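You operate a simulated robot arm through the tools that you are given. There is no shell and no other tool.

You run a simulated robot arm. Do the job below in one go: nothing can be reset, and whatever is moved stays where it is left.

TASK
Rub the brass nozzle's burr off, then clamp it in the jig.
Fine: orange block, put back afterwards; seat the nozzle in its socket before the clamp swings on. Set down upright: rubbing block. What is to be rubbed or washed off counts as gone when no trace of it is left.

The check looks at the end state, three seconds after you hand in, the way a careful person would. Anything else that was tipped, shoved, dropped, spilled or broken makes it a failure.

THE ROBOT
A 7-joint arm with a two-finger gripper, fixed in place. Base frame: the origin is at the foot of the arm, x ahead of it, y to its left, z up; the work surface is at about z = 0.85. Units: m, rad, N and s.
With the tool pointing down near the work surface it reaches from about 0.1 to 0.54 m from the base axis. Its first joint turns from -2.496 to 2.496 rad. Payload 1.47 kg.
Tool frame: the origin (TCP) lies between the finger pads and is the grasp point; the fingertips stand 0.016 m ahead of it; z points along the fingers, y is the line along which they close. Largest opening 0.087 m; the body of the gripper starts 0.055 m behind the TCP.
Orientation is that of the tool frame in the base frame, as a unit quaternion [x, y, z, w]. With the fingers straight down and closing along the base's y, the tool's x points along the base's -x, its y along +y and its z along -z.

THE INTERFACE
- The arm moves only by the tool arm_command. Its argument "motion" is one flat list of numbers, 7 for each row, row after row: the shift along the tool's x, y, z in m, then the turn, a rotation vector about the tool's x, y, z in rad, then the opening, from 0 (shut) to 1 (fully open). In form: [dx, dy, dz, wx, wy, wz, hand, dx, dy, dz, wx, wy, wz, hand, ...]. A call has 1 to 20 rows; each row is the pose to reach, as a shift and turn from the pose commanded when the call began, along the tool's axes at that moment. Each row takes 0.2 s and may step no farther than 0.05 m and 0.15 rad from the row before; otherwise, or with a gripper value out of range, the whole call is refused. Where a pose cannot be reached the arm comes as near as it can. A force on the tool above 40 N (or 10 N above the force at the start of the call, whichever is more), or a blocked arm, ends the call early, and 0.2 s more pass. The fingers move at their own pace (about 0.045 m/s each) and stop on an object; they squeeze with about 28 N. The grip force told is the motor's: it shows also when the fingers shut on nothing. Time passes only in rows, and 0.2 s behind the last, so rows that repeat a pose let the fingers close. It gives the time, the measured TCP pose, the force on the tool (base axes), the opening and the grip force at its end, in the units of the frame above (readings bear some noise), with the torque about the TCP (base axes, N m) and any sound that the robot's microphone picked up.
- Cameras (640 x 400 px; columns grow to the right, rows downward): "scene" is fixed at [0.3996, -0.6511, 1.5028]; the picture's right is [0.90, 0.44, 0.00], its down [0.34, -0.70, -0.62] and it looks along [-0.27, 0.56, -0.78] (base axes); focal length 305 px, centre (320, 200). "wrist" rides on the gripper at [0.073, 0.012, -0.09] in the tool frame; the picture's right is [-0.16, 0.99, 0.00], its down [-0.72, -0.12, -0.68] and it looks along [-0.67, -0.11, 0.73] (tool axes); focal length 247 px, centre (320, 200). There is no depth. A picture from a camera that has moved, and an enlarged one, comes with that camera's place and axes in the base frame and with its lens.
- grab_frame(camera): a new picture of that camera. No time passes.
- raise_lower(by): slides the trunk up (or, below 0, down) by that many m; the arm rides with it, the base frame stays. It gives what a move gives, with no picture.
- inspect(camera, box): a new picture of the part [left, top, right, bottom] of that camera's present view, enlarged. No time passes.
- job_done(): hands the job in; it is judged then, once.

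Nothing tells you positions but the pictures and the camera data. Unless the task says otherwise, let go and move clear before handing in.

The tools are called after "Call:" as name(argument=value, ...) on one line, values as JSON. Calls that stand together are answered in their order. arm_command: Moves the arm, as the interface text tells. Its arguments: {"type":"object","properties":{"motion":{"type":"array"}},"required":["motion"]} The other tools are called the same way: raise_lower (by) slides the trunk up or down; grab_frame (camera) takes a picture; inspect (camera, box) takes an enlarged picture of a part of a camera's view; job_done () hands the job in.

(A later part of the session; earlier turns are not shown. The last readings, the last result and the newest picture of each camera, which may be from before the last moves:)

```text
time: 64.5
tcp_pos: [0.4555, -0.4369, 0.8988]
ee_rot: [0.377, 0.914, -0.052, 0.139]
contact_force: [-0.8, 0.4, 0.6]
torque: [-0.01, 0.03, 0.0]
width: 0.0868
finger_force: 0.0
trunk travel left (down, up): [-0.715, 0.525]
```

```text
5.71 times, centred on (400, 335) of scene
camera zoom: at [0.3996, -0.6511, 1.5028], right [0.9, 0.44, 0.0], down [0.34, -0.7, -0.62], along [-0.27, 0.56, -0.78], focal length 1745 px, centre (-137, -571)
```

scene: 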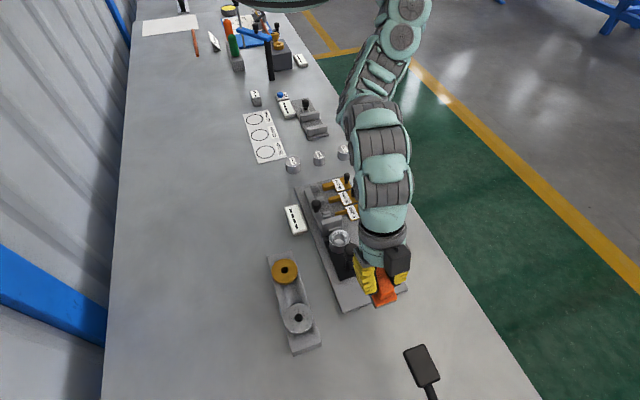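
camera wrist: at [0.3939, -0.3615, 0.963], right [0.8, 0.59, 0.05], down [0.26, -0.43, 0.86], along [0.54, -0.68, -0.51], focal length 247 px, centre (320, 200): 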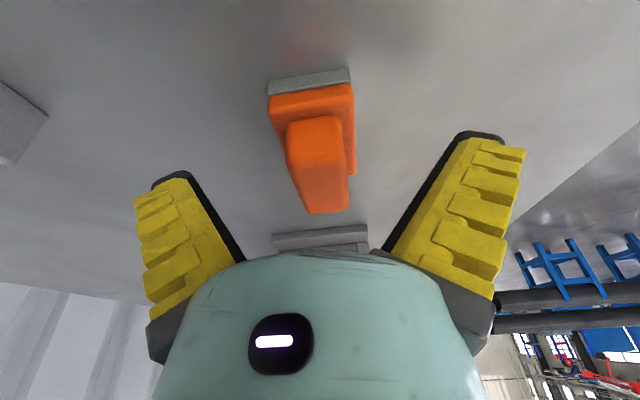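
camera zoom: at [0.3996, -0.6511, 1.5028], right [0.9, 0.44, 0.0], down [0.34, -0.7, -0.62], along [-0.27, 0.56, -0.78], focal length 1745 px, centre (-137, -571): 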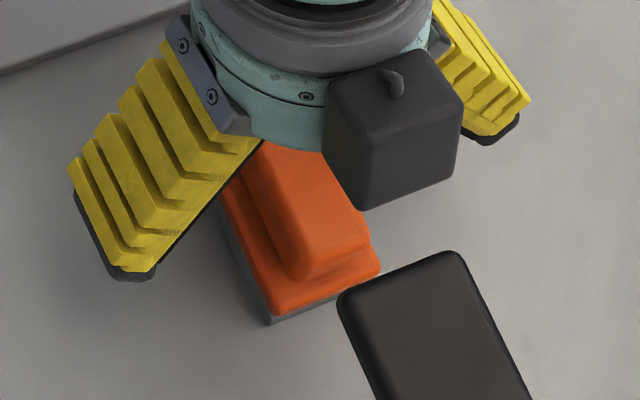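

The orange block stands upright at its old place. I'll rise clear and ease inward, then raise the trunk.

Call:
arm_command(motion=[-0.0058, 0, -0.0191, 0, 0, 0, 1, -0.0117, 0, -0.0382, 0, 0, 0, 1, 0.0, 0, -0.0508, 0, 0, 0, 1, 0.0139, 0, -0.0564, 0, 0, 0, 1, 0.0139, 0, -0.0564, 0, 0, 0, 1])

Call:
raise_lower(by=0.17)

Call:
grab_frame(camera="scene")

Call:
inspect(camera="scene", box=[330, 260, 450, 400])

```text
time: 65.7
tcp_pos: [0.4351, -0.4151, 0.9475]
ee_rot: [0.377, 0.914, -0.053, 0.138]
contact_force: [-0.6, -0.2, -1.1]
torque: [0.01, 0.0, 0.02]
width: 0.0871
finger_force: 0.1
trunk travel left (down, up): [-0.715, 0.525]
```

```text
time: 67.6
tcp_pos: [0.4349, -0.416, 1.118]
ee_rot: [0.376, 0.915, -0.052, 0.139]
contact_force: [0.1, 0.0, -0.9]
torque: [0.02, -0.03, -0.02]
width: 0.0868
finger_force: 0.1
trunk travel left (down, up): [-0.885, 0.355]
```

```text
taken
```

scene: 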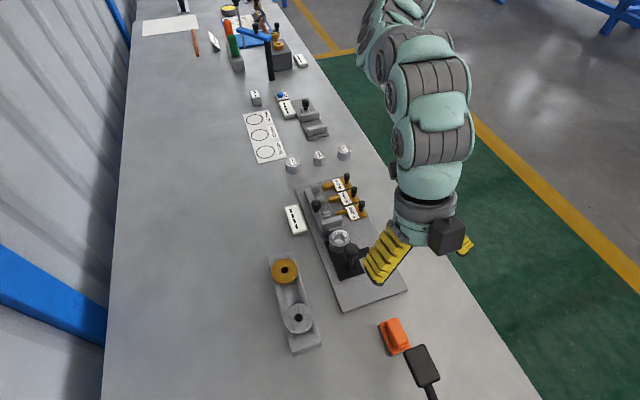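

```text
2.86 times, centred on (390, 330) of scene
camera zoom: at [0.3996, -0.6511, 1.5028], right [0.9, 0.44, 0.0], down [0.34, -0.7, -0.62], along [-0.27, 0.56, -0.78], focal length 872 px, centre (120, -171)
```

zoom: 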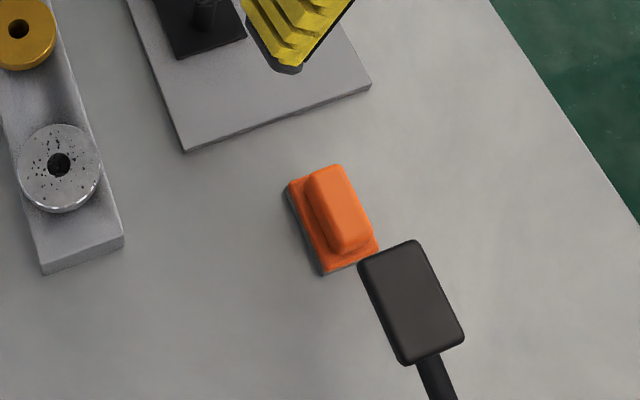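

The block is back exactly as it was, standing upright. Now I'll straighten the hand to vertical and move over toward the jig and tray to view the socket and nozzle from above.

Call:
arm_command(motion=[0, 0, 0, 0, 0.1, 0, 1, 0, 0, 0, 0, 0.2, 0, 1, 0, 0, 0, 0, 0.28, 0, 1, 0, 0, 0, 0, 0.28, 0, 1])

```text
time: 68.6
tcp_pos: [0.4342, -0.415, 1.1186]
ee_rot: [0.381, 0.925, 0.001, 0.009]
contact_force: [0.4, 0.0, -0.1]
torque: [0.02, -0.01, -0.01]
width: 0.0866
finger_force: 0.2
trunk travel left (down, up): [-0.885, 0.355]
```

Vertical now. Moving in over the area between tray and jig for a look.

Call:
arm_command(motion=[0.0326, -0.0168, 0.0031, 0, 0.004, 0, 1, 0.0651, -0.0335, 0.0063, 0, 0.008, 0, 1, 0.0977, -0.0503, 0.0094, 0, 0.012, 0, 1, 0.1302, -0.067, 0.0126, 0, 0.016, 0, 1, 0.1628, -0.0838, 0.0157, 0, 0.018, 0, 1, 0.1628, -0.0838, 0.0157, 0, 0.018, 0, 1])

Call:
grab_frame(camera="wrist")

Call:
grab_frame(camera="scene")

```text
time: 70.0
tcp_pos: [0.26, -0.3616, 1.0984]
ee_rot: [0.381, 0.924, 0.004, 0.001]
contact_force: [-0.7, 0.5, -0.5]
torque: [0.01, -0.01, -0.04]
width: 0.0867
finger_force: 0.1
trunk travel left (down, up): [-0.885, 0.355]
```

```text
taken
camera wrist: at [0.2153, -0.3026, 1.1875], right [0.81, 0.59, 0.01], down [0.43, -0.6, 0.68], along [0.4, -0.54, -0.73], focal length 247 px, centre (320, 200)
```

wrist: 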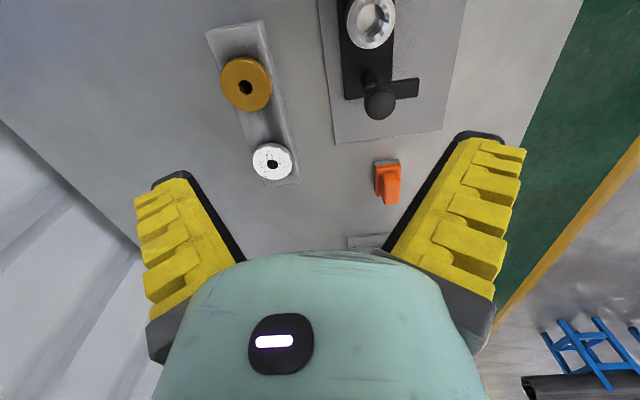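

```text
taken
```

scene: 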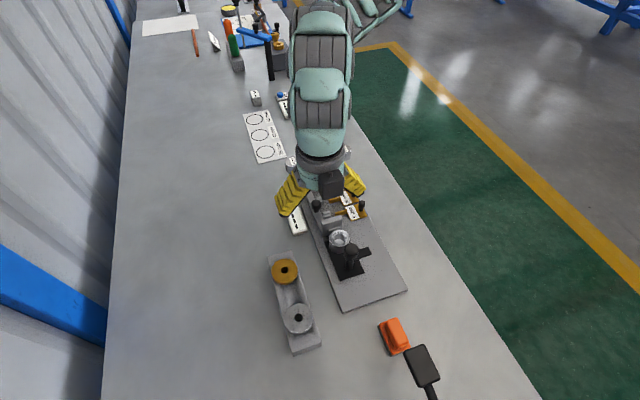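

Call:
inspect(camera="wrist", box=[200, 20, 310, 190])

Call:
inspect(camera="wrist", box=[320, 0, 460, 130])

```text
2.35 times, centred on (255, 105) of wrist
camera zoom: at [0.2153, -0.3026, 1.1875], right [0.81, 0.59, 0.01], down [0.43, -0.6, 0.68], along [0.4, -0.54, -0.73], focal length 581 px, centre (473, 424)
```

zoom: 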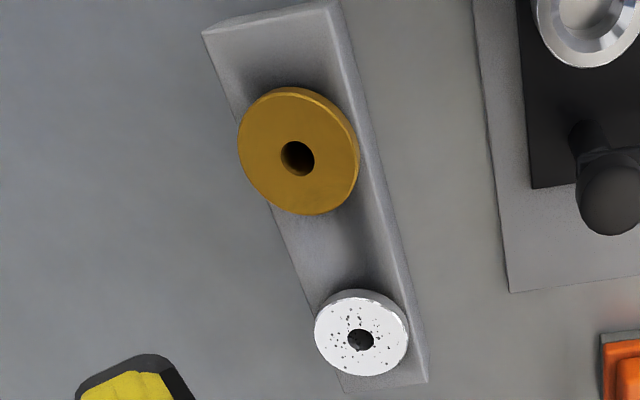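

```text
3.08 times, centred on (390, 65) of wrist
camera zoom: at [0.2153, -0.3026, 1.1875], right [0.81, 0.59, 0.01], down [0.43, -0.6, 0.68], along [0.4, -0.54, -0.73], focal length 760 px, centre (105, 615)
```

zoom: 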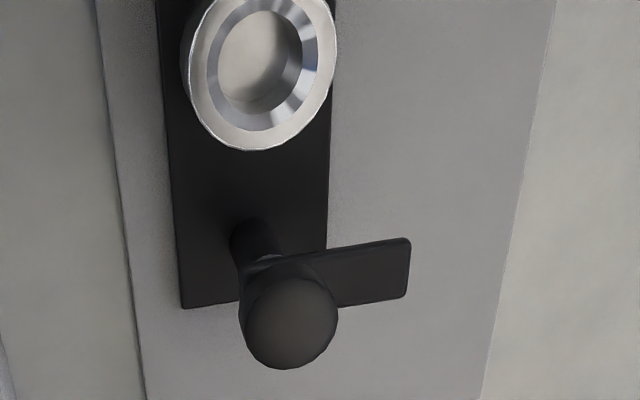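

Nozzle centre is near (0.204, -0.422). I'll descend above it, open, closing axis across the tray.

Call:
arm_command(motion=[-0.001, -0.0208, 0.0344, 0, 0, 0, 1, -0.0021, -0.0415, 0.0688, 0, 0, 0, 1, -0.0032, -0.0623, 0.1031, 0, 0, 0, 1, -0.0042, -0.083, 0.1375, 0, 0, 0, 1, -0.0042, -0.083, 0.1375, 0, 0, 0, 1])

Call:
grab_frame(camera="wrist")

Call:
inspect(camera="scene", box=[220, 200, 360, 320])

```text
time: 71.2
tcp_pos: [0.2122, -0.4138, 0.9766]
ee_rot: [0.381, 0.925, 0.005, 0.002]
contact_force: [-0.8, -0.1, 0.4]
torque: [-0.05, -0.03, 0.0]
width: 0.0869
finger_force: 0.1
out of reach, approached as far as the arm can: row 4, 5
trunk travel left (down, up): [-0.885, 0.355]
```

```text
taken
camera wrist: at [0.1658, -0.3546, 1.0662], right [0.81, 0.59, 0.01], down [0.43, -0.6, 0.68], along [0.41, -0.54, -0.74], focal length 247 px, centre (320, 200)
```

wrist: 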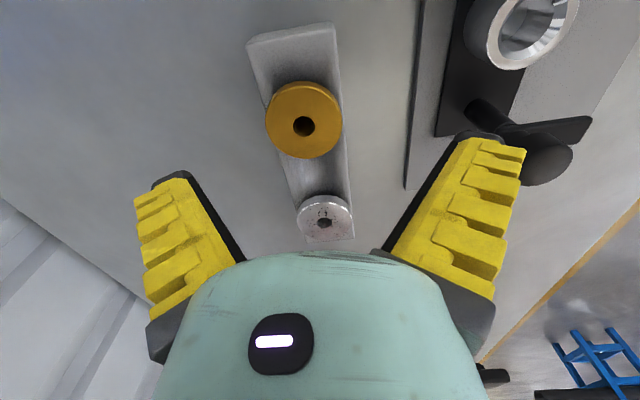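

```text
3.33 times, centred on (290, 260) of scene
camera zoom: at [0.3996, -0.6511, 1.5028], right [0.9, 0.44, 0.0], down [0.34, -0.7, -0.62], along [-0.27, 0.56, -0.78], focal length 1018 px, centre (420, 0)
```

zoom: 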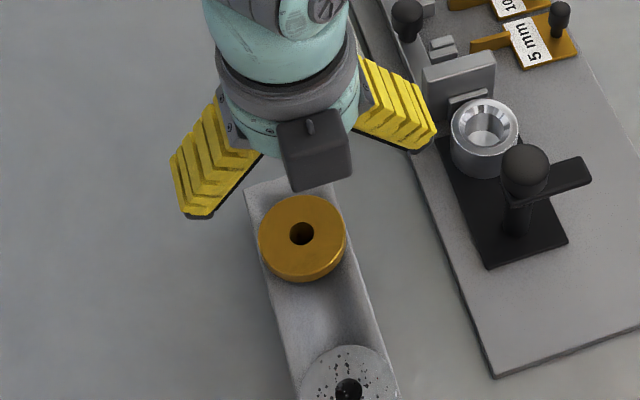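

That was the stretch limit for a vertical hand. I'll raise the arm, then lower the trunk so that the nozzle is in comfortable reach.

Call:
arm_command(motion=[0, 0, -0.03, 0, 0, 0, 1, 0, -0.004, -0.06, 0, 0, 0, 1, -0.001, -0.0113, -0.09, 0, 0, 0, 1, -0.001, -0.0113, -0.09, 0, 0, 0, 1])

Call:
raise_lower(by=-0.11)

Call:
grab_frame(camera="wrist")

Call:
inspect(camera="scene", box=[220, 200, 360, 320])

```text
time: 72.2
tcp_pos: [0.2055, -0.4227, 1.0656]
ee_rot: [0.381, 0.924, 0.004, 0.002]
contact_force: [-0.1, 0.0, 0.6]
torque: [0.02, 0.01, -0.01]
width: 0.0868
finger_force: 0.2
trunk travel left (down, up): [-0.885, 0.355]
```

```text
time: 73.6
tcp_pos: [0.2047, -0.4218, 0.9549]
ee_rot: [0.381, 0.925, 0.004, 0.001]
contact_force: [0.3, -0.4, 0.4]
torque: [0.01, 0.02, 0.01]
width: 0.0869
finger_force: 0.1
trunk travel left (down, up): [-0.775, 0.465]
```

```text
taken
camera wrist: at [0.1591, -0.3633, 1.0444], right [0.81, 0.59, 0.01], down [0.43, -0.6, 0.68], along [0.4, -0.55, -0.73], focal length 247 px, centre (320, 200)
```

wrist: 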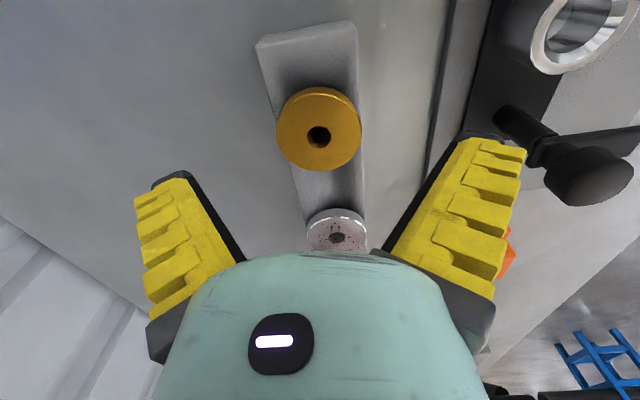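

```text
3.33 times, centred on (290, 260) of scene
camera zoom: at [0.3996, -0.6511, 1.5028], right [0.9, 0.44, 0.0], down [0.34, -0.7, -0.62], along [-0.27, 0.56, -0.78], focal length 1018 px, centre (420, 0)
```

zoom: 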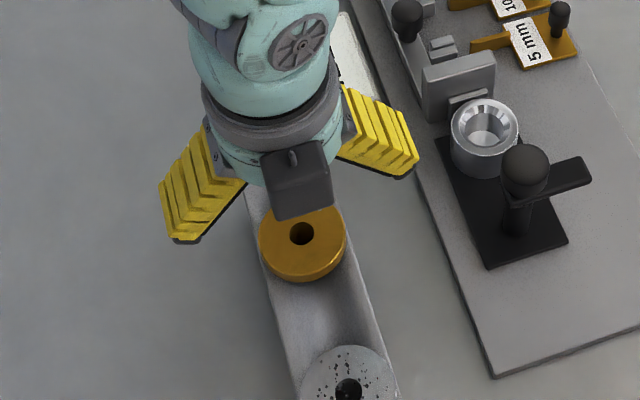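

The nozzle sits exactly under the gripper (centre about (0.2047, -0.4218), top about 0.904). I'll descend so that the fingertips are just above the tray rim, still open.

Call:
arm_command(motion=[0, 0, 0.02, 0, 0, 0, 1, 0, 0, 0.038, 0, 0, 0, 1, 0, 0, 0.049, 0, 0, 0, 1, 0, 0, 0.049, 0, 0, 0, 1])

Call:
grab_frame(camera="wrist")

Call:
inspect(camera="scene", box=[220, 200, 360, 320])

```text
time: 74.6
tcp_pos: [0.2041, -0.4214, 0.9062]
ee_rot: [0.381, 0.924, 0.004, 0.001]
contact_force: [0.4, 1.2, -0.6]
torque: [-0.01, -0.01, -0.01]
width: 0.0871
finger_force: 0.1
trunk travel left (down, up): [-0.775, 0.465]
```

```text
taken
camera wrist: at [0.1589, -0.3623, 0.9955], right [0.81, 0.59, 0.01], down [0.43, -0.6, 0.68], along [0.4, -0.55, -0.73], focal length 247 px, centre (320, 200)
```

wrist: 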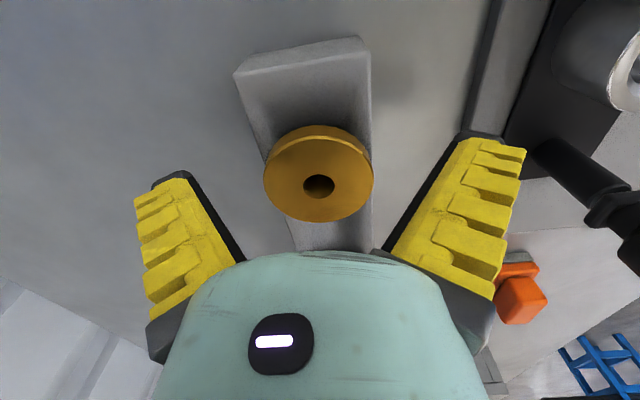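

```text
3.33 times, centred on (290, 260) of scene
camera zoom: at [0.3996, -0.6511, 1.5028], right [0.9, 0.44, 0.0], down [0.34, -0.7, -0.62], along [-0.27, 0.56, -0.78], focal length 1018 px, centre (420, 0)
```

zoom: 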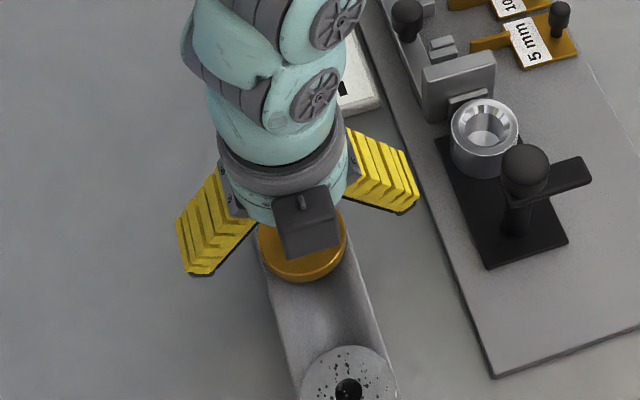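

Well centred. Closing on the nozzle's rim.

Call:
arm_command(motion=[0, 0, 0, 0, 0, 0, 0.75, 0, 0, 0, 0, 0, 0, 0.6, 0, 0, 0, 0, 0, 0, 0.4, 0, 0, 0, 0, 0, 0, 0.2, 0, 0, 0, 0, 0, 0, 0, 0, 0, 0, 0, 0, 0, 0, 0, 0, 0, 0, 0, 0, 0])

Call:
grab_frame(camera="wrist")

Call:
inspect(camera="scene", box=[220, 200, 360, 320])

```text
time: 76.2
tcp_pos: [0.2049, -0.4219, 0.9067]
ee_rot: [0.381, 0.925, 0.004, 0.001]
contact_force: [-1.9, 2.9, 13.8]
torque: [0.17, -0.04, 0.0]
width: 0.0482
finger_force: 27.8
trunk travel left (down, up): [-0.775, 0.465]
```

```text
taken
camera wrist: at [0.1587, -0.3629, 0.9961], right [0.81, 0.59, 0.01], down [0.43, -0.6, 0.68], along [0.4, -0.55, -0.73], focal length 247 px, centre (320, 200)
```

wrist: 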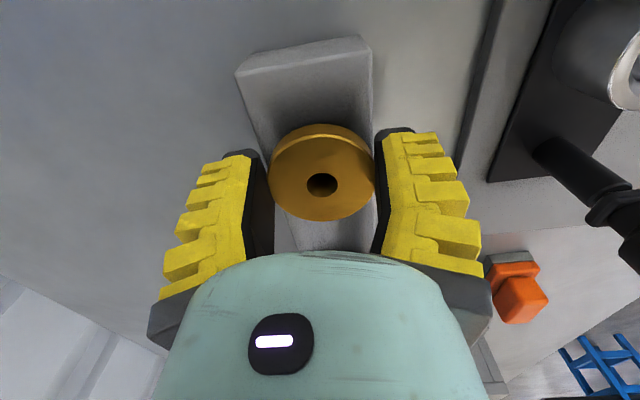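

```text
3.33 times, centred on (290, 260) of scene
camera zoom: at [0.3996, -0.6511, 1.5028], right [0.9, 0.44, 0.0], down [0.34, -0.7, -0.62], along [-0.27, 0.56, -0.78], focal length 1018 px, centre (420, 0)
```

zoom: 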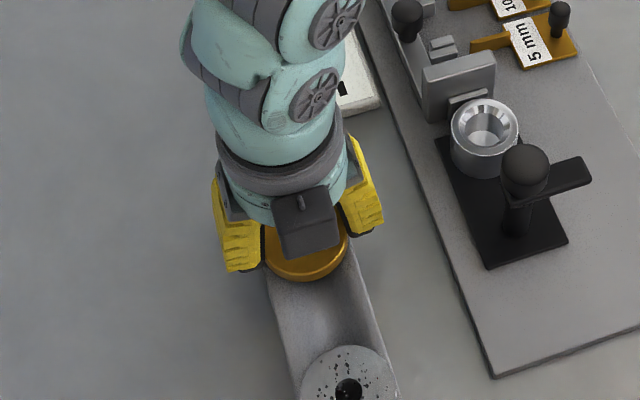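

The nozzle is gripped. I'll lift slowly and look at what is underneath it.

Call:
arm_command(motion=[0, 0, -0.005, 0, 0, 0, 0, 0, 0, -0.015, 0, 0, 0, 0, 0, 0, -0.03, 0, 0, 0, 0, 0, 0, -0.05, 0, 0, 0, 0, 0, 0, -0.05, 0, 0, 0, 0])

Call:
grab_frame(camera="wrist")

Call:
inspect(camera="scene", box=[220, 200, 360, 320])

```text
time: 77.4
tcp_pos: [0.2036, -0.4224, 0.9553]
ee_rot: [0.381, 0.925, 0.004, 0.001]
contact_force: [1.1, -0.4, -1.4]
torque: [0.02, 0.0, 0.05]
width: 0.042
finger_force: 27.9
trunk travel left (down, up): [-0.775, 0.465]
```

```text
taken
camera wrist: at [0.1583, -0.3633, 1.0455], right [0.81, 0.59, 0.01], down [0.43, -0.6, 0.68], along [0.4, -0.55, -0.73], focal length 247 px, centre (320, 200)
```

wrist: 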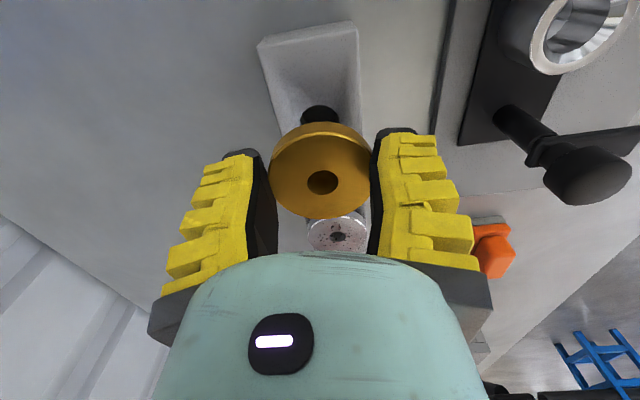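

```text
3.33 times, centred on (290, 260) of scene
camera zoom: at [0.3996, -0.6511, 1.5028], right [0.9, 0.44, 0.0], down [0.34, -0.7, -0.62], along [-0.27, 0.56, -0.78], focal length 1018 px, centre (420, 0)
```

zoom: 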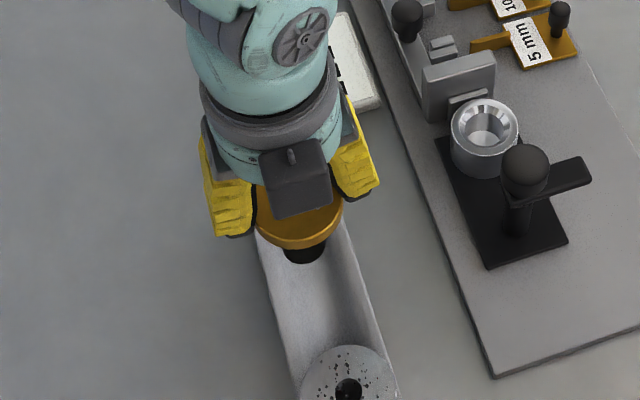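

Call:
inspect(camera="scene", box=[270, 245, 320, 285])

Call:
inspect(camera="wrist", box=[250, 80, 390, 230])

```text
10.00 times, centred on (295, 265) of scene
camera zoom: at [0.3996, -0.6511, 1.5028], right [0.9, 0.44, 0.0], down [0.34, -0.7, -0.62], along [-0.27, 0.56, -0.78], focal length 3053 px, centre (570, -450)
```

zoom: 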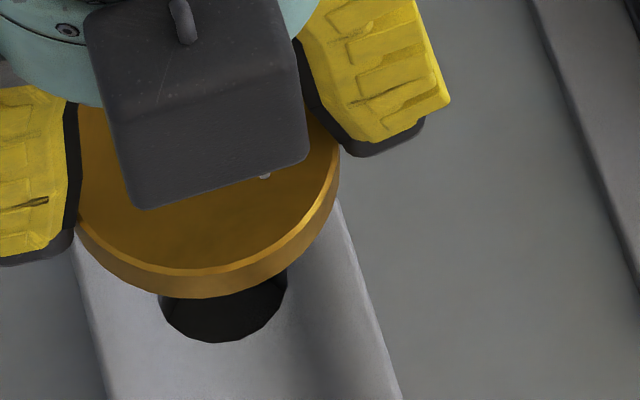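

```text
2.67 times, centred on (320, 155) of wrist
camera zoom: at [0.1583, -0.3633, 1.0455], right [0.81, 0.59, 0.01], down [0.43, -0.6, 0.68], along [0.4, -0.55, -0.73], focal length 659 px, centre (320, 320)
```

zoom: 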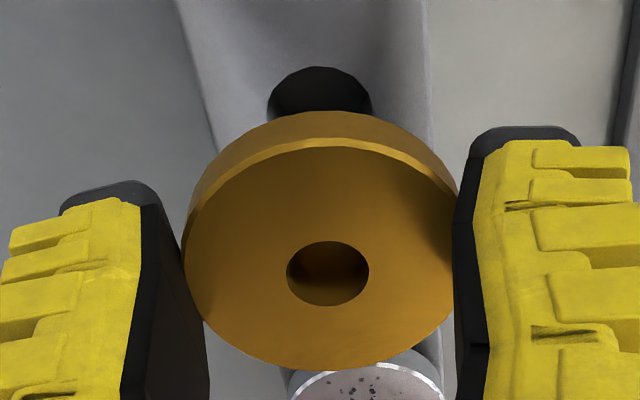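

The nozzle (with its stem) is out of the tray's hole. I'll carry it up and beside the socket, to look at the socket and the stop plate next to it.

Call:
arm_command(motion=[0, 0, -0.025, 0, 0, 0, 0, 0, 0, -0.045, 0, 0, 0, 0, 0.0122, 0.0275, -0.05, 0, 0, 0, 0, 0.0244, 0.055, -0.0525, 0, 0, 0, 0, 0.0366, 0.0825, -0.0545, 0, 0, 0, 0, 0.0366, 0.0825, -0.0545, 0, 0, 0, 0])

Call:
grab_frame(camera="wrist")

Call:
inspect(camera="wrist", box=[330, 0, 530, 140])

Call:
inspect(camera="scene", box=[250, 190, 390, 310])

```text
time: 78.8
tcp_pos: [0.2351, -0.3378, 1.0097]
ee_rot: [0.381, 0.925, 0.004, 0.0]
contact_force: [0.3, -0.2, -0.3]
torque: [0.0, 0.0, 0.01]
width: 0.0001
finger_force: 28.0
trunk travel left (down, up): [-0.775, 0.465]
```

```text
taken
camera wrist: at [0.1901, -0.2796, 1.0991], right [0.81, 0.59, 0.01], down [0.43, -0.6, 0.68], along [0.4, -0.54, -0.74], focal length 247 px, centre (320, 200)
```

wrist: 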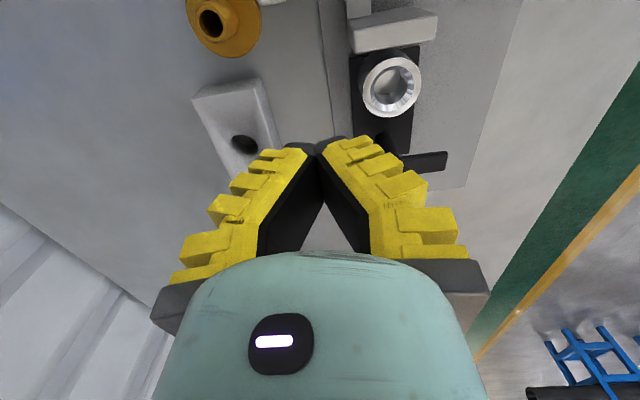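

```text
2.86 times, centred on (430, 70) of wrist
camera zoom: at [0.1901, -0.2796, 1.0991], right [0.81, 0.59, 0.01], down [0.43, -0.6, 0.68], along [0.4, -0.54, -0.74], focal length 706 px, centre (6, 571)
```

zoom: 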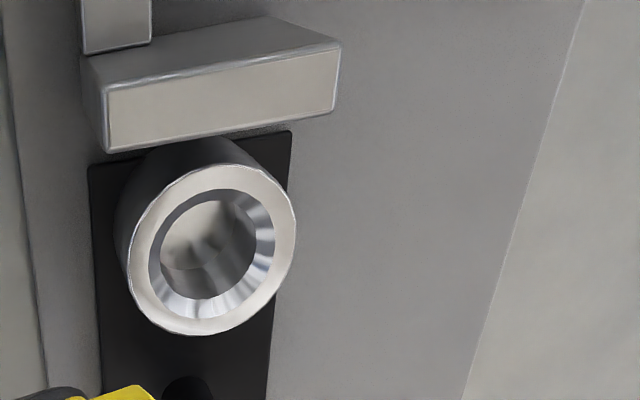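

```text
3.33 times, centred on (320, 250) of scene
camera zoom: at [0.3996, -0.6511, 1.5028], right [0.9, 0.44, 0.0], down [0.34, -0.7, -0.62], along [-0.27, 0.56, -0.78], focal length 1018 px, centre (320, 33)
```

zoom: 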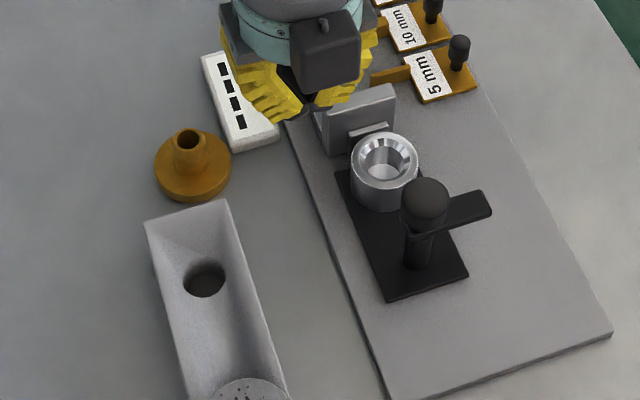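

The nozzle slipped from the fingers on the way and has fallen: it now sits upside down (stem up) on the bench beside the tray, and nothing else seems disturbed. I'll look closely before doing anything.

Call:
inspect(camera="scene", box=[255, 210, 335, 290])

Call:
inspect(camera="wrist", box=[160, 0, 320, 160])

Call:
inspect(camera="wrist", box=[160, 110, 480, 300])

```text
5.00 times, centred on (295, 250) of scene
camera zoom: at [0.3996, -0.6511, 1.5028], right [0.9, 0.44, 0.0], down [0.34, -0.7, -0.62], along [-0.27, 0.56, -0.78], focal length 1527 px, centre (445, -50)
```

zoom: 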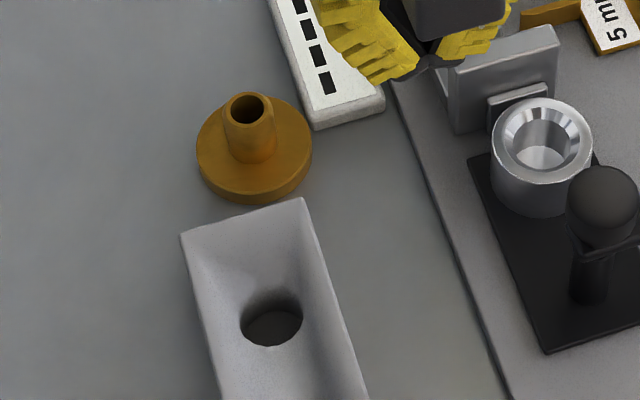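

```text
2.50 times, centred on (240, 80) of wrist
camera zoom: at [0.1901, -0.2796, 1.0991], right [0.81, 0.59, 0.01], down [0.43, -0.6, 0.68], along [0.4, -0.54, -0.74], focal length 617 px, centre (520, 500)
```

zoom: 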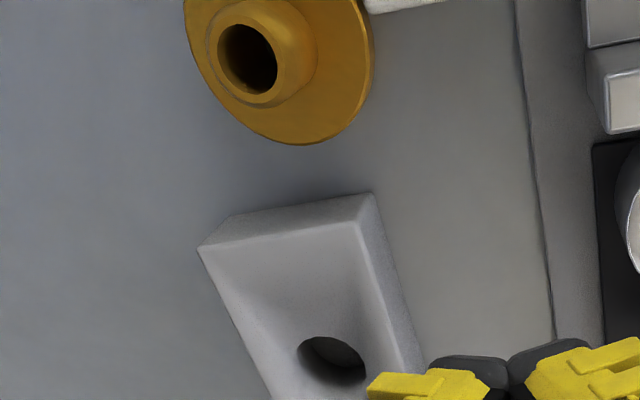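

```text
2.00 times, centred on (320, 205) of wrist
camera zoom: at [0.1901, -0.2796, 1.0991], right [0.81, 0.59, 0.01], down [0.43, -0.6, 0.68], along [0.4, -0.54, -0.74], focal length 494 px, centre (320, 190)
```

zoom: 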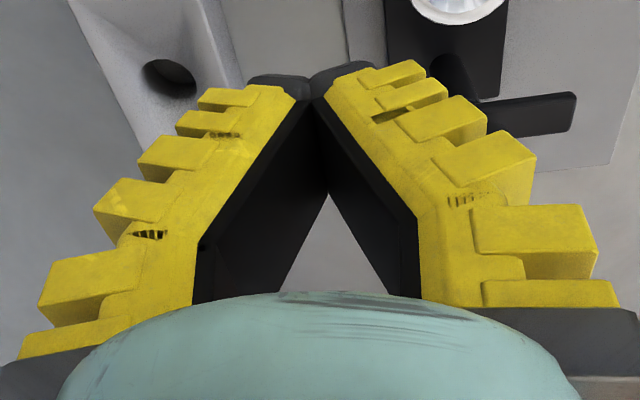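

The nozzle is upright on its flange with the stem (about 23 mm thick, 31 mm long) pointing up. Before planning the re-grasp I want to see how the fingers are angled at different openings, in free air.

Call:
arm_command(motion=[0, 0, 0, 0, 0, 0, 0.3, 0, 0, 0, 0, 0, 0, 0.3, 0, 0, 0, 0, 0, 0, 0.3])

Call:
inspect(camera="wrist", box=[160, 110, 480, 300])

Call:
arm_command(motion=[0, 0, 0, 0, 0, 0, 0.6, 0, 0, 0, 0, 0, 0, 0.6, 0, 0, 0, 0, 0, 0, 0.6])

Call:
inspect(camera="wrist", box=[160, 110, 480, 300])

```text
time: 79.6
tcp_pos: [0.2363, -0.3395, 1.0103]
ee_rot: [0.381, 0.924, 0.004, 0.003]
contact_force: [-0.2, -0.6, -0.1]
torque: [-0.01, -0.01, 0.0]
width: 0.0324
finger_force: 4.8
trunk travel left (down, up): [-0.775, 0.465]
```

```text
2.00 times, centred on (320, 205) of wrist
camera zoom: at [0.1904, -0.2803, 1.0992], right [0.81, 0.59, 0.01], down [0.43, -0.6, 0.68], along [0.4, -0.55, -0.73], focal length 494 px, centre (320, 190)
```

zoom: 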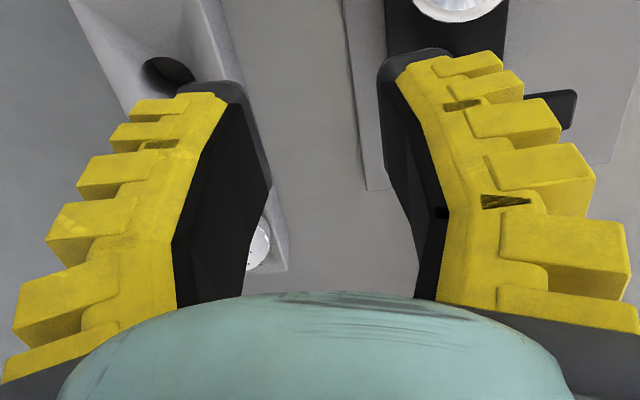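

```text
time: 80.4
tcp_pos: [0.2351, -0.3399, 1.0098]
ee_rot: [0.382, 0.924, 0.004, 0.002]
contact_force: [0.3, -0.2, 0.2]
torque: [0.02, -0.03, 0.02]
width: 0.0574
finger_force: 3.5
trunk travel left (down, up): [-0.775, 0.465]
```

```text
2.00 times, centred on (320, 205) of wrist
camera zoom: at [0.1903, -0.2803, 1.0992], right [0.81, 0.59, 0.01], down [0.43, -0.6, 0.68], along [0.4, -0.55, -0.73], focal length 494 px, centre (320, 190)
```

zoom: 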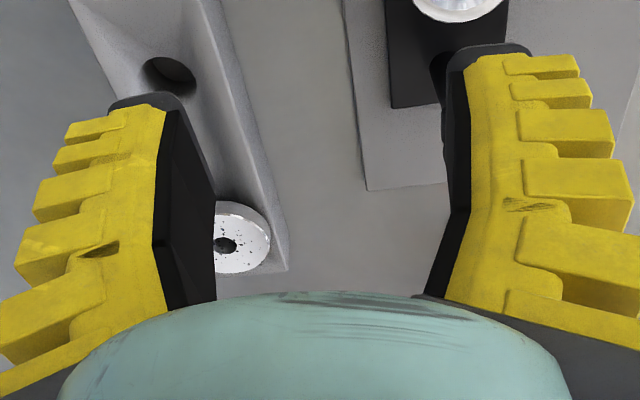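

The fingers swing at an angle: they are parallel at about 32 mm opening and flare when wider, which squeezed the 55 mm flange out. So I need a grip on something narrow (stem, or flange thickness) and must lay the nozzle on its side to turn it over. First I'll test, in clear air, whether the hand can lean far over toward the direction needed.

Call:
arm_command(motion=[0, 0, -0.045, 0, 0, 0, 0.6, 0, 0, -0.09, 0, 0, 0, 0.6, 0, 0, -0.09, -0.15, 0, 0, 0.6, 0, 0, -0.09, -0.3, 0, 0, 0.6, 0, 0, -0.09, -0.45, 0, 0, 0.6, 0, 0, -0.09, -0.6, 0, 0, 0.6, 0, 0, -0.09, -0.6, 0, 0, 0.6])

Call:
grab_frame(camera="scene")

```text
time: 82.0
tcp_pos: [0.2812, -0.2342, 1.0302]
ee_rot: [0.364, 0.882, 0.277, 0.115]
contact_force: [-0.6, -0.8, -0.2]
torque: [0.0, -0.02, 0.01]
width: 0.0573
finger_force: 3.4
out of reach, approached as far as the arm can: row 2, 3, 4, 5, 6, 7
trunk travel left (down, up): [-0.775, 0.465]
```

```text
taken
```

scene: 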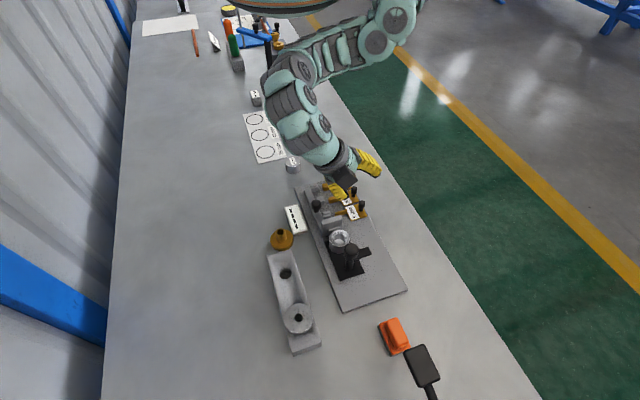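

The lean itself worked; only the height was unsuitable. I'll raise the trunk and continue the test in clear air.

Call:
raise_lower(by=0.1)

Call:
arm_command(motion=[0, -0.03, 0.0, 0, 0, 0, 0.6, 0, -0.06, 0.0, 0, 0, 0, 0.6, 0, -0.09, 0, 0, 0, 0, 0.6, 0, -0.12, 0, 0, 0, 0, 0.6, 0, -0.12, 0, 0, 0, 0, 0.6])

Call:
grab_frame(camera="scene")

```text
time: 83.3
tcp_pos: [0.282, -0.2344, 1.1286]
ee_rot: [0.365, 0.882, 0.275, 0.115]
contact_force: [0.2, 0.6, 0.2]
torque: [-0.01, -0.03, 0.01]
width: 0.0575
finger_force: 3.4
trunk travel left (down, up): [-0.875, 0.365]
```

```text
time: 84.5
tcp_pos: [0.21, -0.3018, 1.0605]
ee_rot: [0.365, 0.882, 0.276, 0.115]
contact_force: [0.2, 0.1, 0.9]
torque: [0.01, 0.01, 0.02]
width: 0.0573
finger_force: 4.6
out of reach, approached as far as the arm can: row 1, 2, 3
trunk travel left (down, up): [-0.875, 0.365]
```

```text
taken
```

scene: 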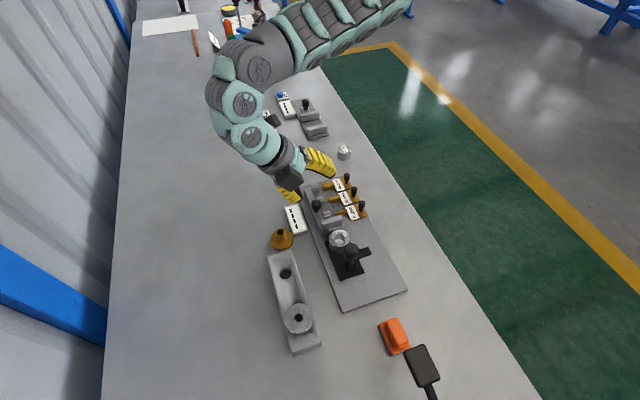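

Leaning further while shifting toward the socket, still high above everything.

Call:
arm_command(motion=[-0.012, -0.0025, 0.0074, -0.1, 0, 0, 0.6, -0.024, -0.005, 0.0148, -0.2, 0, 0, 0.6, -0.036, -0.0076, 0.0222, -0.3, 0, 0, 0.6, -0.0481, -0.0102, 0.0296, -0.4, 0, 0, 0.6, -0.0481, -0.0102, 0.0296, -0.4, 0, 0, 0.6])

Call:
grab_frame(camera="scene")

```text
time: 85.7
tcp_pos: [0.2255, -0.2883, 1.05]
ee_rot: [0.348, 0.841, 0.383, 0.158]
contact_force: [0.2, 0.3, 0.8]
torque: [0.04, -0.02, 0.01]
width: 0.0574
finger_force: 3.7
out of reach, approached as far as the arm can: row 2, 3, 4, 5
trunk travel left (down, up): [-0.875, 0.365]
```

```text
taken
```

scene: 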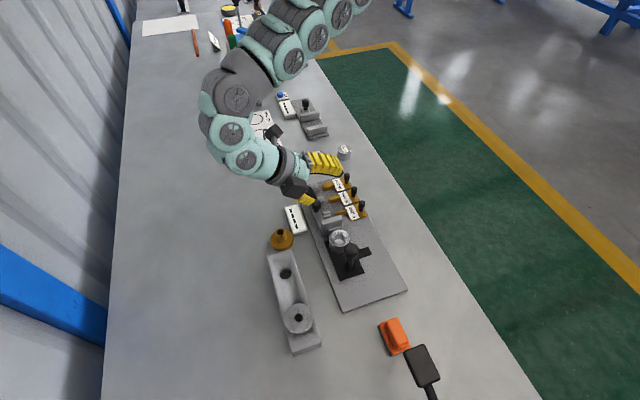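

The big lean is possible but limited there. A better plan: tip the nozzle onto its side by holding its stem end, pinch it by the flange's 16 mm thickness, then tilt the hand to point the stem down into the socket. I'll return to vertical and then test the lean in the direction I'd use (pointing roughly +x).

Call:
arm_command(motion=[-0.0077, -0.0012, -0.0014, 0.142, 0, 0, 0.6, -0.0153, -0.0023, -0.0027, 0.284, 0, 0, 0.6, -0.023, -0.0035, -0.0041, 0.427, 0, 0, 0.6, -0.0307, -0.0047, -0.0054, 0.569, 0, 0, 0.6, -0.0383, -0.0058, -0.0068, 0.711, 0, 0, 0.6, -0.046, -0.007, -0.0081, 0.854, 0, 0, 0.6, -0.046, -0.007, -0.0081, 0.854, 0, 0, 0.6])

Call:
grab_frame(camera="scene")

```text
time: 87.3
tcp_pos: [0.2524, -0.3662, 1.0762]
ee_rot: [0.382, 0.924, 0.014, 0.005]
contact_force: [-1.2, 0.1, 0.6]
torque: [-0.03, 0.03, -0.01]
width: 0.0574
finger_force: 3.3
out of reach, approached as far as the arm can: row 5, 6, 7
trunk travel left (down, up): [-0.875, 0.365]
```

```text
taken
```

scene: 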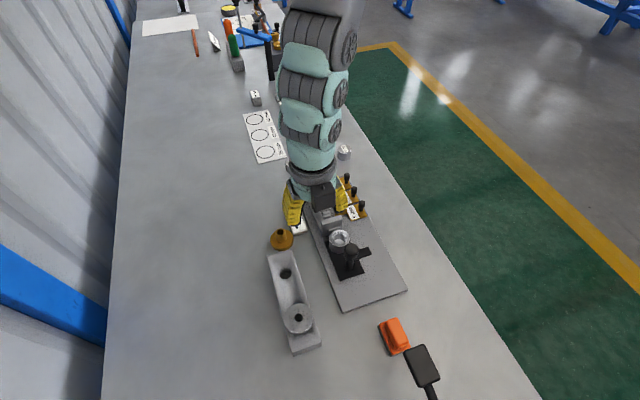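

Vertical again. Now turning the hand so that the closing axis points about along x (for the later pinch), as a reach test.

Call:
arm_command(motion=[0, 0, 0, 0, 0, 0.14, 0.6, 0, 0, 0, 0, 0, 0.28, 0.6, 0, 0, 0, 0, 0, 0.42, 0.6, 0, 0, 0, 0, 0, 0.56, 0.6, 0, 0, 0, 0, 0, 0.7, 0.6, 0, 0, 0, 0, 0, 0.84, 0.6, 0, 0, 0, 0, 0, 0.96, 0.6, 0, 0, 0, 0, 0, 0.96, 0.6])

Call:
grab_frame(camera="scene")

```text
time: 89.1
tcp_pos: [0.2543, -0.3705, 1.0732]
ee_rot: [0.767, 0.642, 0.0, -0.001]
contact_force: [-0.4, 0.9, 0.0]
torque: [0.02, 0.0, 0.03]
width: 0.0575
finger_force: 3.8
out of reach, approached as far as the arm can: row 1, 2, 3, 4, 5, 6, 7, 8
trunk travel left (down, up): [-0.875, 0.365]
```

```text
taken
```

scene: 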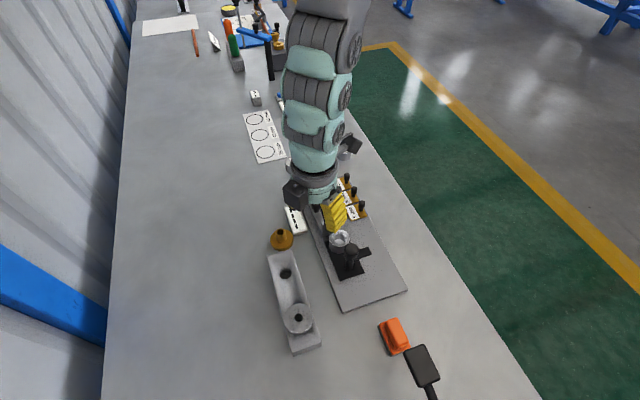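

Good. Now leaning the hand so that the fingers point toward +x, letting the fingertips move ahead.

Call:
arm_command(motion=[0.0, 0.025, 0, -0.15, 0, 0, 0.6, 0.0, 0.05, 0, -0.3, 0, 0, 0.6, 0.0, 0.075, 0, -0.45, 0, 0, 0.6, 0, 0.1, 0, -0.6, 0, 0, 0.6, 0, 0.12, 0, -0.75, 0, 0, 0.6, 0, 0.14, 0, -0.9, 0, 0, 0.6, 0, 0.14, 0, -0.9, 0, 0, 0.6])

Call:
grab_frame(camera="scene")

```text
time: 90.7
tcp_pos: [0.3907, -0.3949, 1.0737]
ee_rot: [0.689, 0.579, 0.28, 0.334]
contact_force: [0.2, 0.2, 0.2]
torque: [0.04, -0.02, 0.03]
width: 0.0575
finger_force: 4.1
trunk travel left (down, up): [-0.875, 0.365]
```

```text
taken
```

scene: 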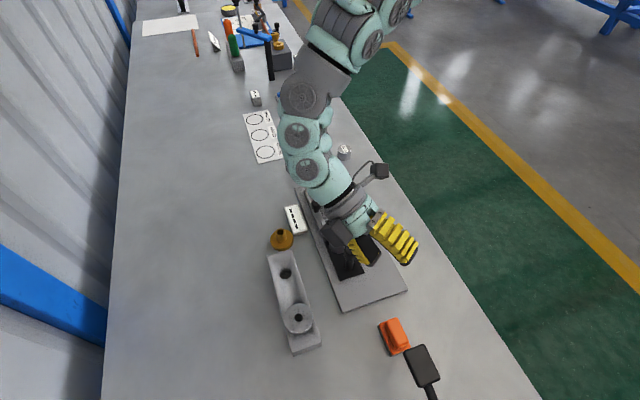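

Excellent — a 52° lean pointing +x is reachable. Now testing a stronger lean (about 63°) with the fingertips over the socket.

Call:
arm_command(motion=[0.0156, -0.0278, -0.0126, -0.04, 0, 0, 0.6, 0.0312, -0.0555, -0.0252, -0.08, 0, 0, 0.6, 0.0467, -0.0833, -0.0377, -0.12, 0, 0, 0.6, 0.0623, -0.111, -0.0503, -0.16, 0, 0, 0.6, 0.0779, -0.1388, -0.0629, -0.2, 0, 0, 0.6, 0.0779, -0.1388, -0.0629, -0.2, 0, 0, 0.6])

Call:
grab_frame(camera="scene")

```text
time: 92.1
tcp_pos: [0.2717, -0.2924, 1.0027]
ee_rot: [0.653, 0.548, 0.336, 0.401]
contact_force: [-1.0, 0.5, -0.9]
torque: [0.02, 0.01, 0.01]
width: 0.0575
finger_force: 3.7
trunk travel left (down, up): [-0.875, 0.365]
```

```text
taken
```

scene: 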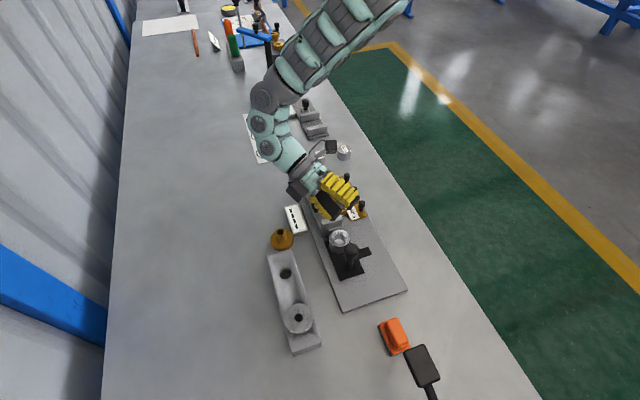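

The lean of 63° over the socket is reachable, so the plan works kinematically. Now I'll straighten up and move back toward the fallen nozzle.

Call:
arm_command(motion=[-0.0079, -0.0042, -0.0137, 0.1375, 0, 0, 0.6, -0.0158, -0.0083, -0.0274, 0.275, 0, 0, 0.6, -0.0237, -0.0125, -0.041, 0.4125, 0, 0, 0.6, -0.0316, -0.0166, -0.0547, 0.55, 0, 0, 0.6, -0.0394, -0.0208, -0.0684, 0.6875, 0, 0, 0.6, -0.0473, -0.0249, -0.0821, 0.825, 0, 0, 0.6, -0.0552, -0.0291, -0.0957, 0.9625, 0, 0, 0.6, -0.0631, -0.0332, -0.1094, 1.1, 0, 0, 0.6, -0.0631, -0.0332, -0.1094, 1.1, 0, 0, 0.6])

Call:
grab_frame(camera="scene")

Call:
grab_frame(camera="wrist")

```text
time: 94.1
tcp_pos: [0.1515, -0.3396, 1.0247]
ee_rot: [0.766, 0.642, 0.0, 0.0]
contact_force: [0.6, 0.1, 0.0]
torque: [-0.01, -0.01, 0.01]
width: 0.0576
finger_force: 3.3
trunk travel left (down, up): [-0.875, 0.365]
```

```text
taken
```

scene: 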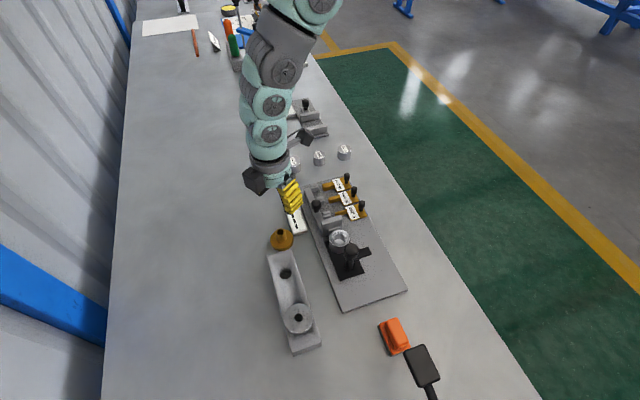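

```text
taken
camera wrist: at [0.1737, -0.2687, 1.1131], right [0.95, -0.33, 0.0], down [-0.24, -0.69, 0.68], along [-0.22, -0.64, -0.73], focal length 247 px, centre (320, 200)
```

wrist: 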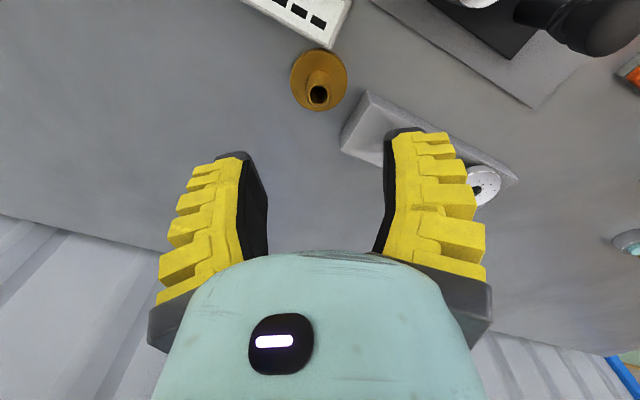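

Vertical over the nozzle region without trouble. I'll turn the hand so that its closing axis lies along the -45° direction, then re-check the view of the nozzle's stem.

Call:
arm_command(motion=[0, 0, 0, 0, 0, 0.14, 0.6, 0, 0, 0, 0, 0, 0.28, 0.6, 0, 0, 0, 0, 0, 0.42, 0.6, 0, 0, 0, 0, 0, 0.56, 0.6, 0, 0, 0, 0, 0, 0.61, 0.6, 0, 0, 0, 0, 0, 0.61, 0.6])

Call:
grab_frame(camera="wrist")

Call:
grab_frame(camera="scene")

```text
time: 95.5
tcp_pos: [0.1518, -0.3375, 1.0255]
ee_rot: [0.924, 0.382, 0.0, 0.0]
contact_force: [0.0, 0.1, -0.4]
torque: [0.04, 0.0, 0.0]
width: 0.0574
finger_force: 4.0
trunk travel left (down, up): [-0.875, 0.365]
```

```text
taken
camera wrist: at [0.2092, -0.2947, 1.1132], right [0.59, -0.81, 0.0], down [-0.59, -0.43, 0.68], along [-0.55, -0.4, -0.73], focal length 247 px, centre (320, 200)
```

wrist: 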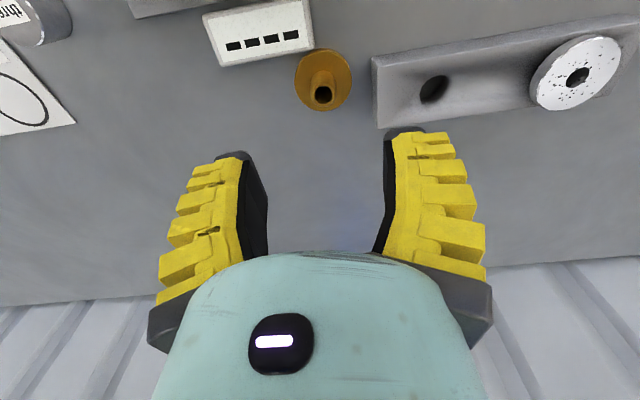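

```text
taken
```

scene: 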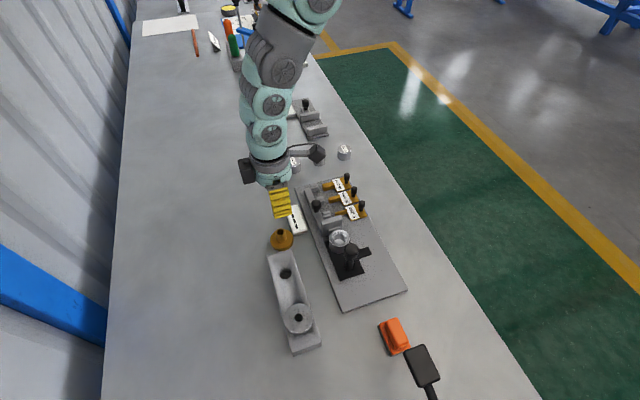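

Call:
inspect(camera="wrist", box=[280, 30, 370, 120])

```text
4.44 times, centred on (325, 75) of wrist
camera zoom: at [0.2092, -0.2947, 1.1132], right [0.59, -0.81, 0.0], down [-0.59, -0.43, 0.68], along [-0.55, -0.4, -0.73], focal length 1098 px, centre (298, 756)
```

zoom: 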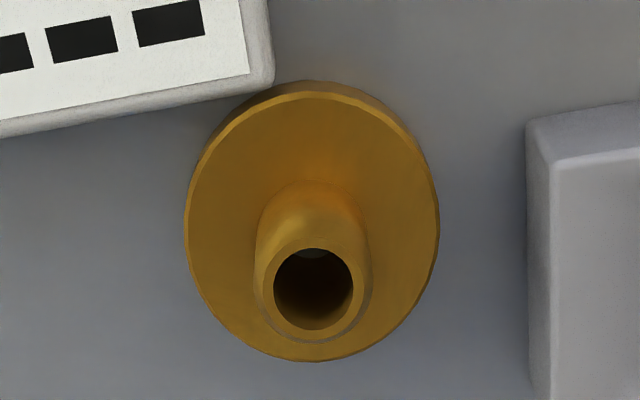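

The stem is centred near (0.1485, -0.343); the label block beside it has not moved. I'll lower the trunk to come just above the stem and align.

Call:
arm_command(motion=[-0.0062, 0.0015, 0, 0, 0, 0, 0.6, -0.0062, 0.0015, 0, 0, 0, 0, 0.6])

Call:
raise_lower(by=-0.09)

Call:
grab_frame(camera="wrist")

Call:
inspect(camera="scene", box=[240, 180, 340, 280])

```text
time: 96.1
tcp_pos: [0.1458, -0.344, 1.0221]
ee_rot: [0.924, 0.383, 0.0, -0.001]
contact_force: [0.6, 0.7, 0.3]
torque: [-0.03, 0.03, 0.0]
width: 0.0573
finger_force: 4.1
trunk travel left (down, up): [-0.875, 0.365]
```

```text
time: 97.4
tcp_pos: [0.1472, -0.3439, 0.9327]
ee_rot: [0.923, 0.384, 0.0, 0.0]
contact_force: [-0.7, -0.1, 0.2]
torque: [0.0, 0.01, 0.02]
width: 0.0573
finger_force: 3.5
trunk travel left (down, up): [-0.785, 0.455]
```

```text
taken
camera wrist: at [0.2055, -0.3004, 1.0226], right [0.59, -0.81, 0.0], down [-0.59, -0.43, 0.68], along [-0.55, -0.4, -0.73], focal length 247 px, centre (320, 200)
```

wrist: 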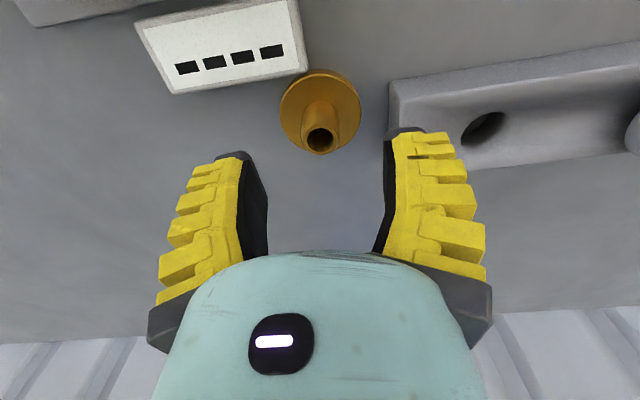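

```text
4.00 times, centred on (290, 230) of scene
camera zoom: at [0.3996, -0.6511, 1.5028], right [0.9, 0.44, 0.0], down [0.34, -0.7, -0.62], along [-0.27, 0.56, -0.78], focal length 1221 px, centre (440, 80)
```

zoom: 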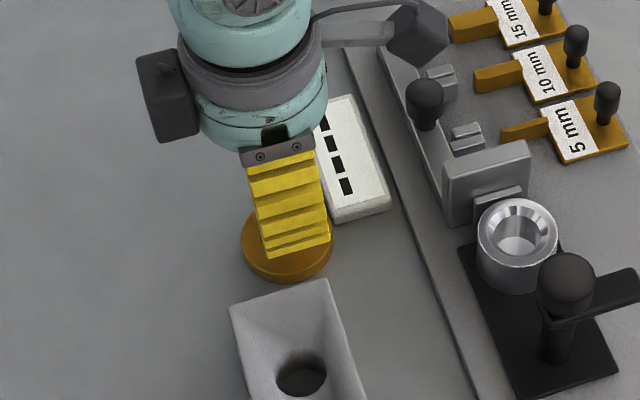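

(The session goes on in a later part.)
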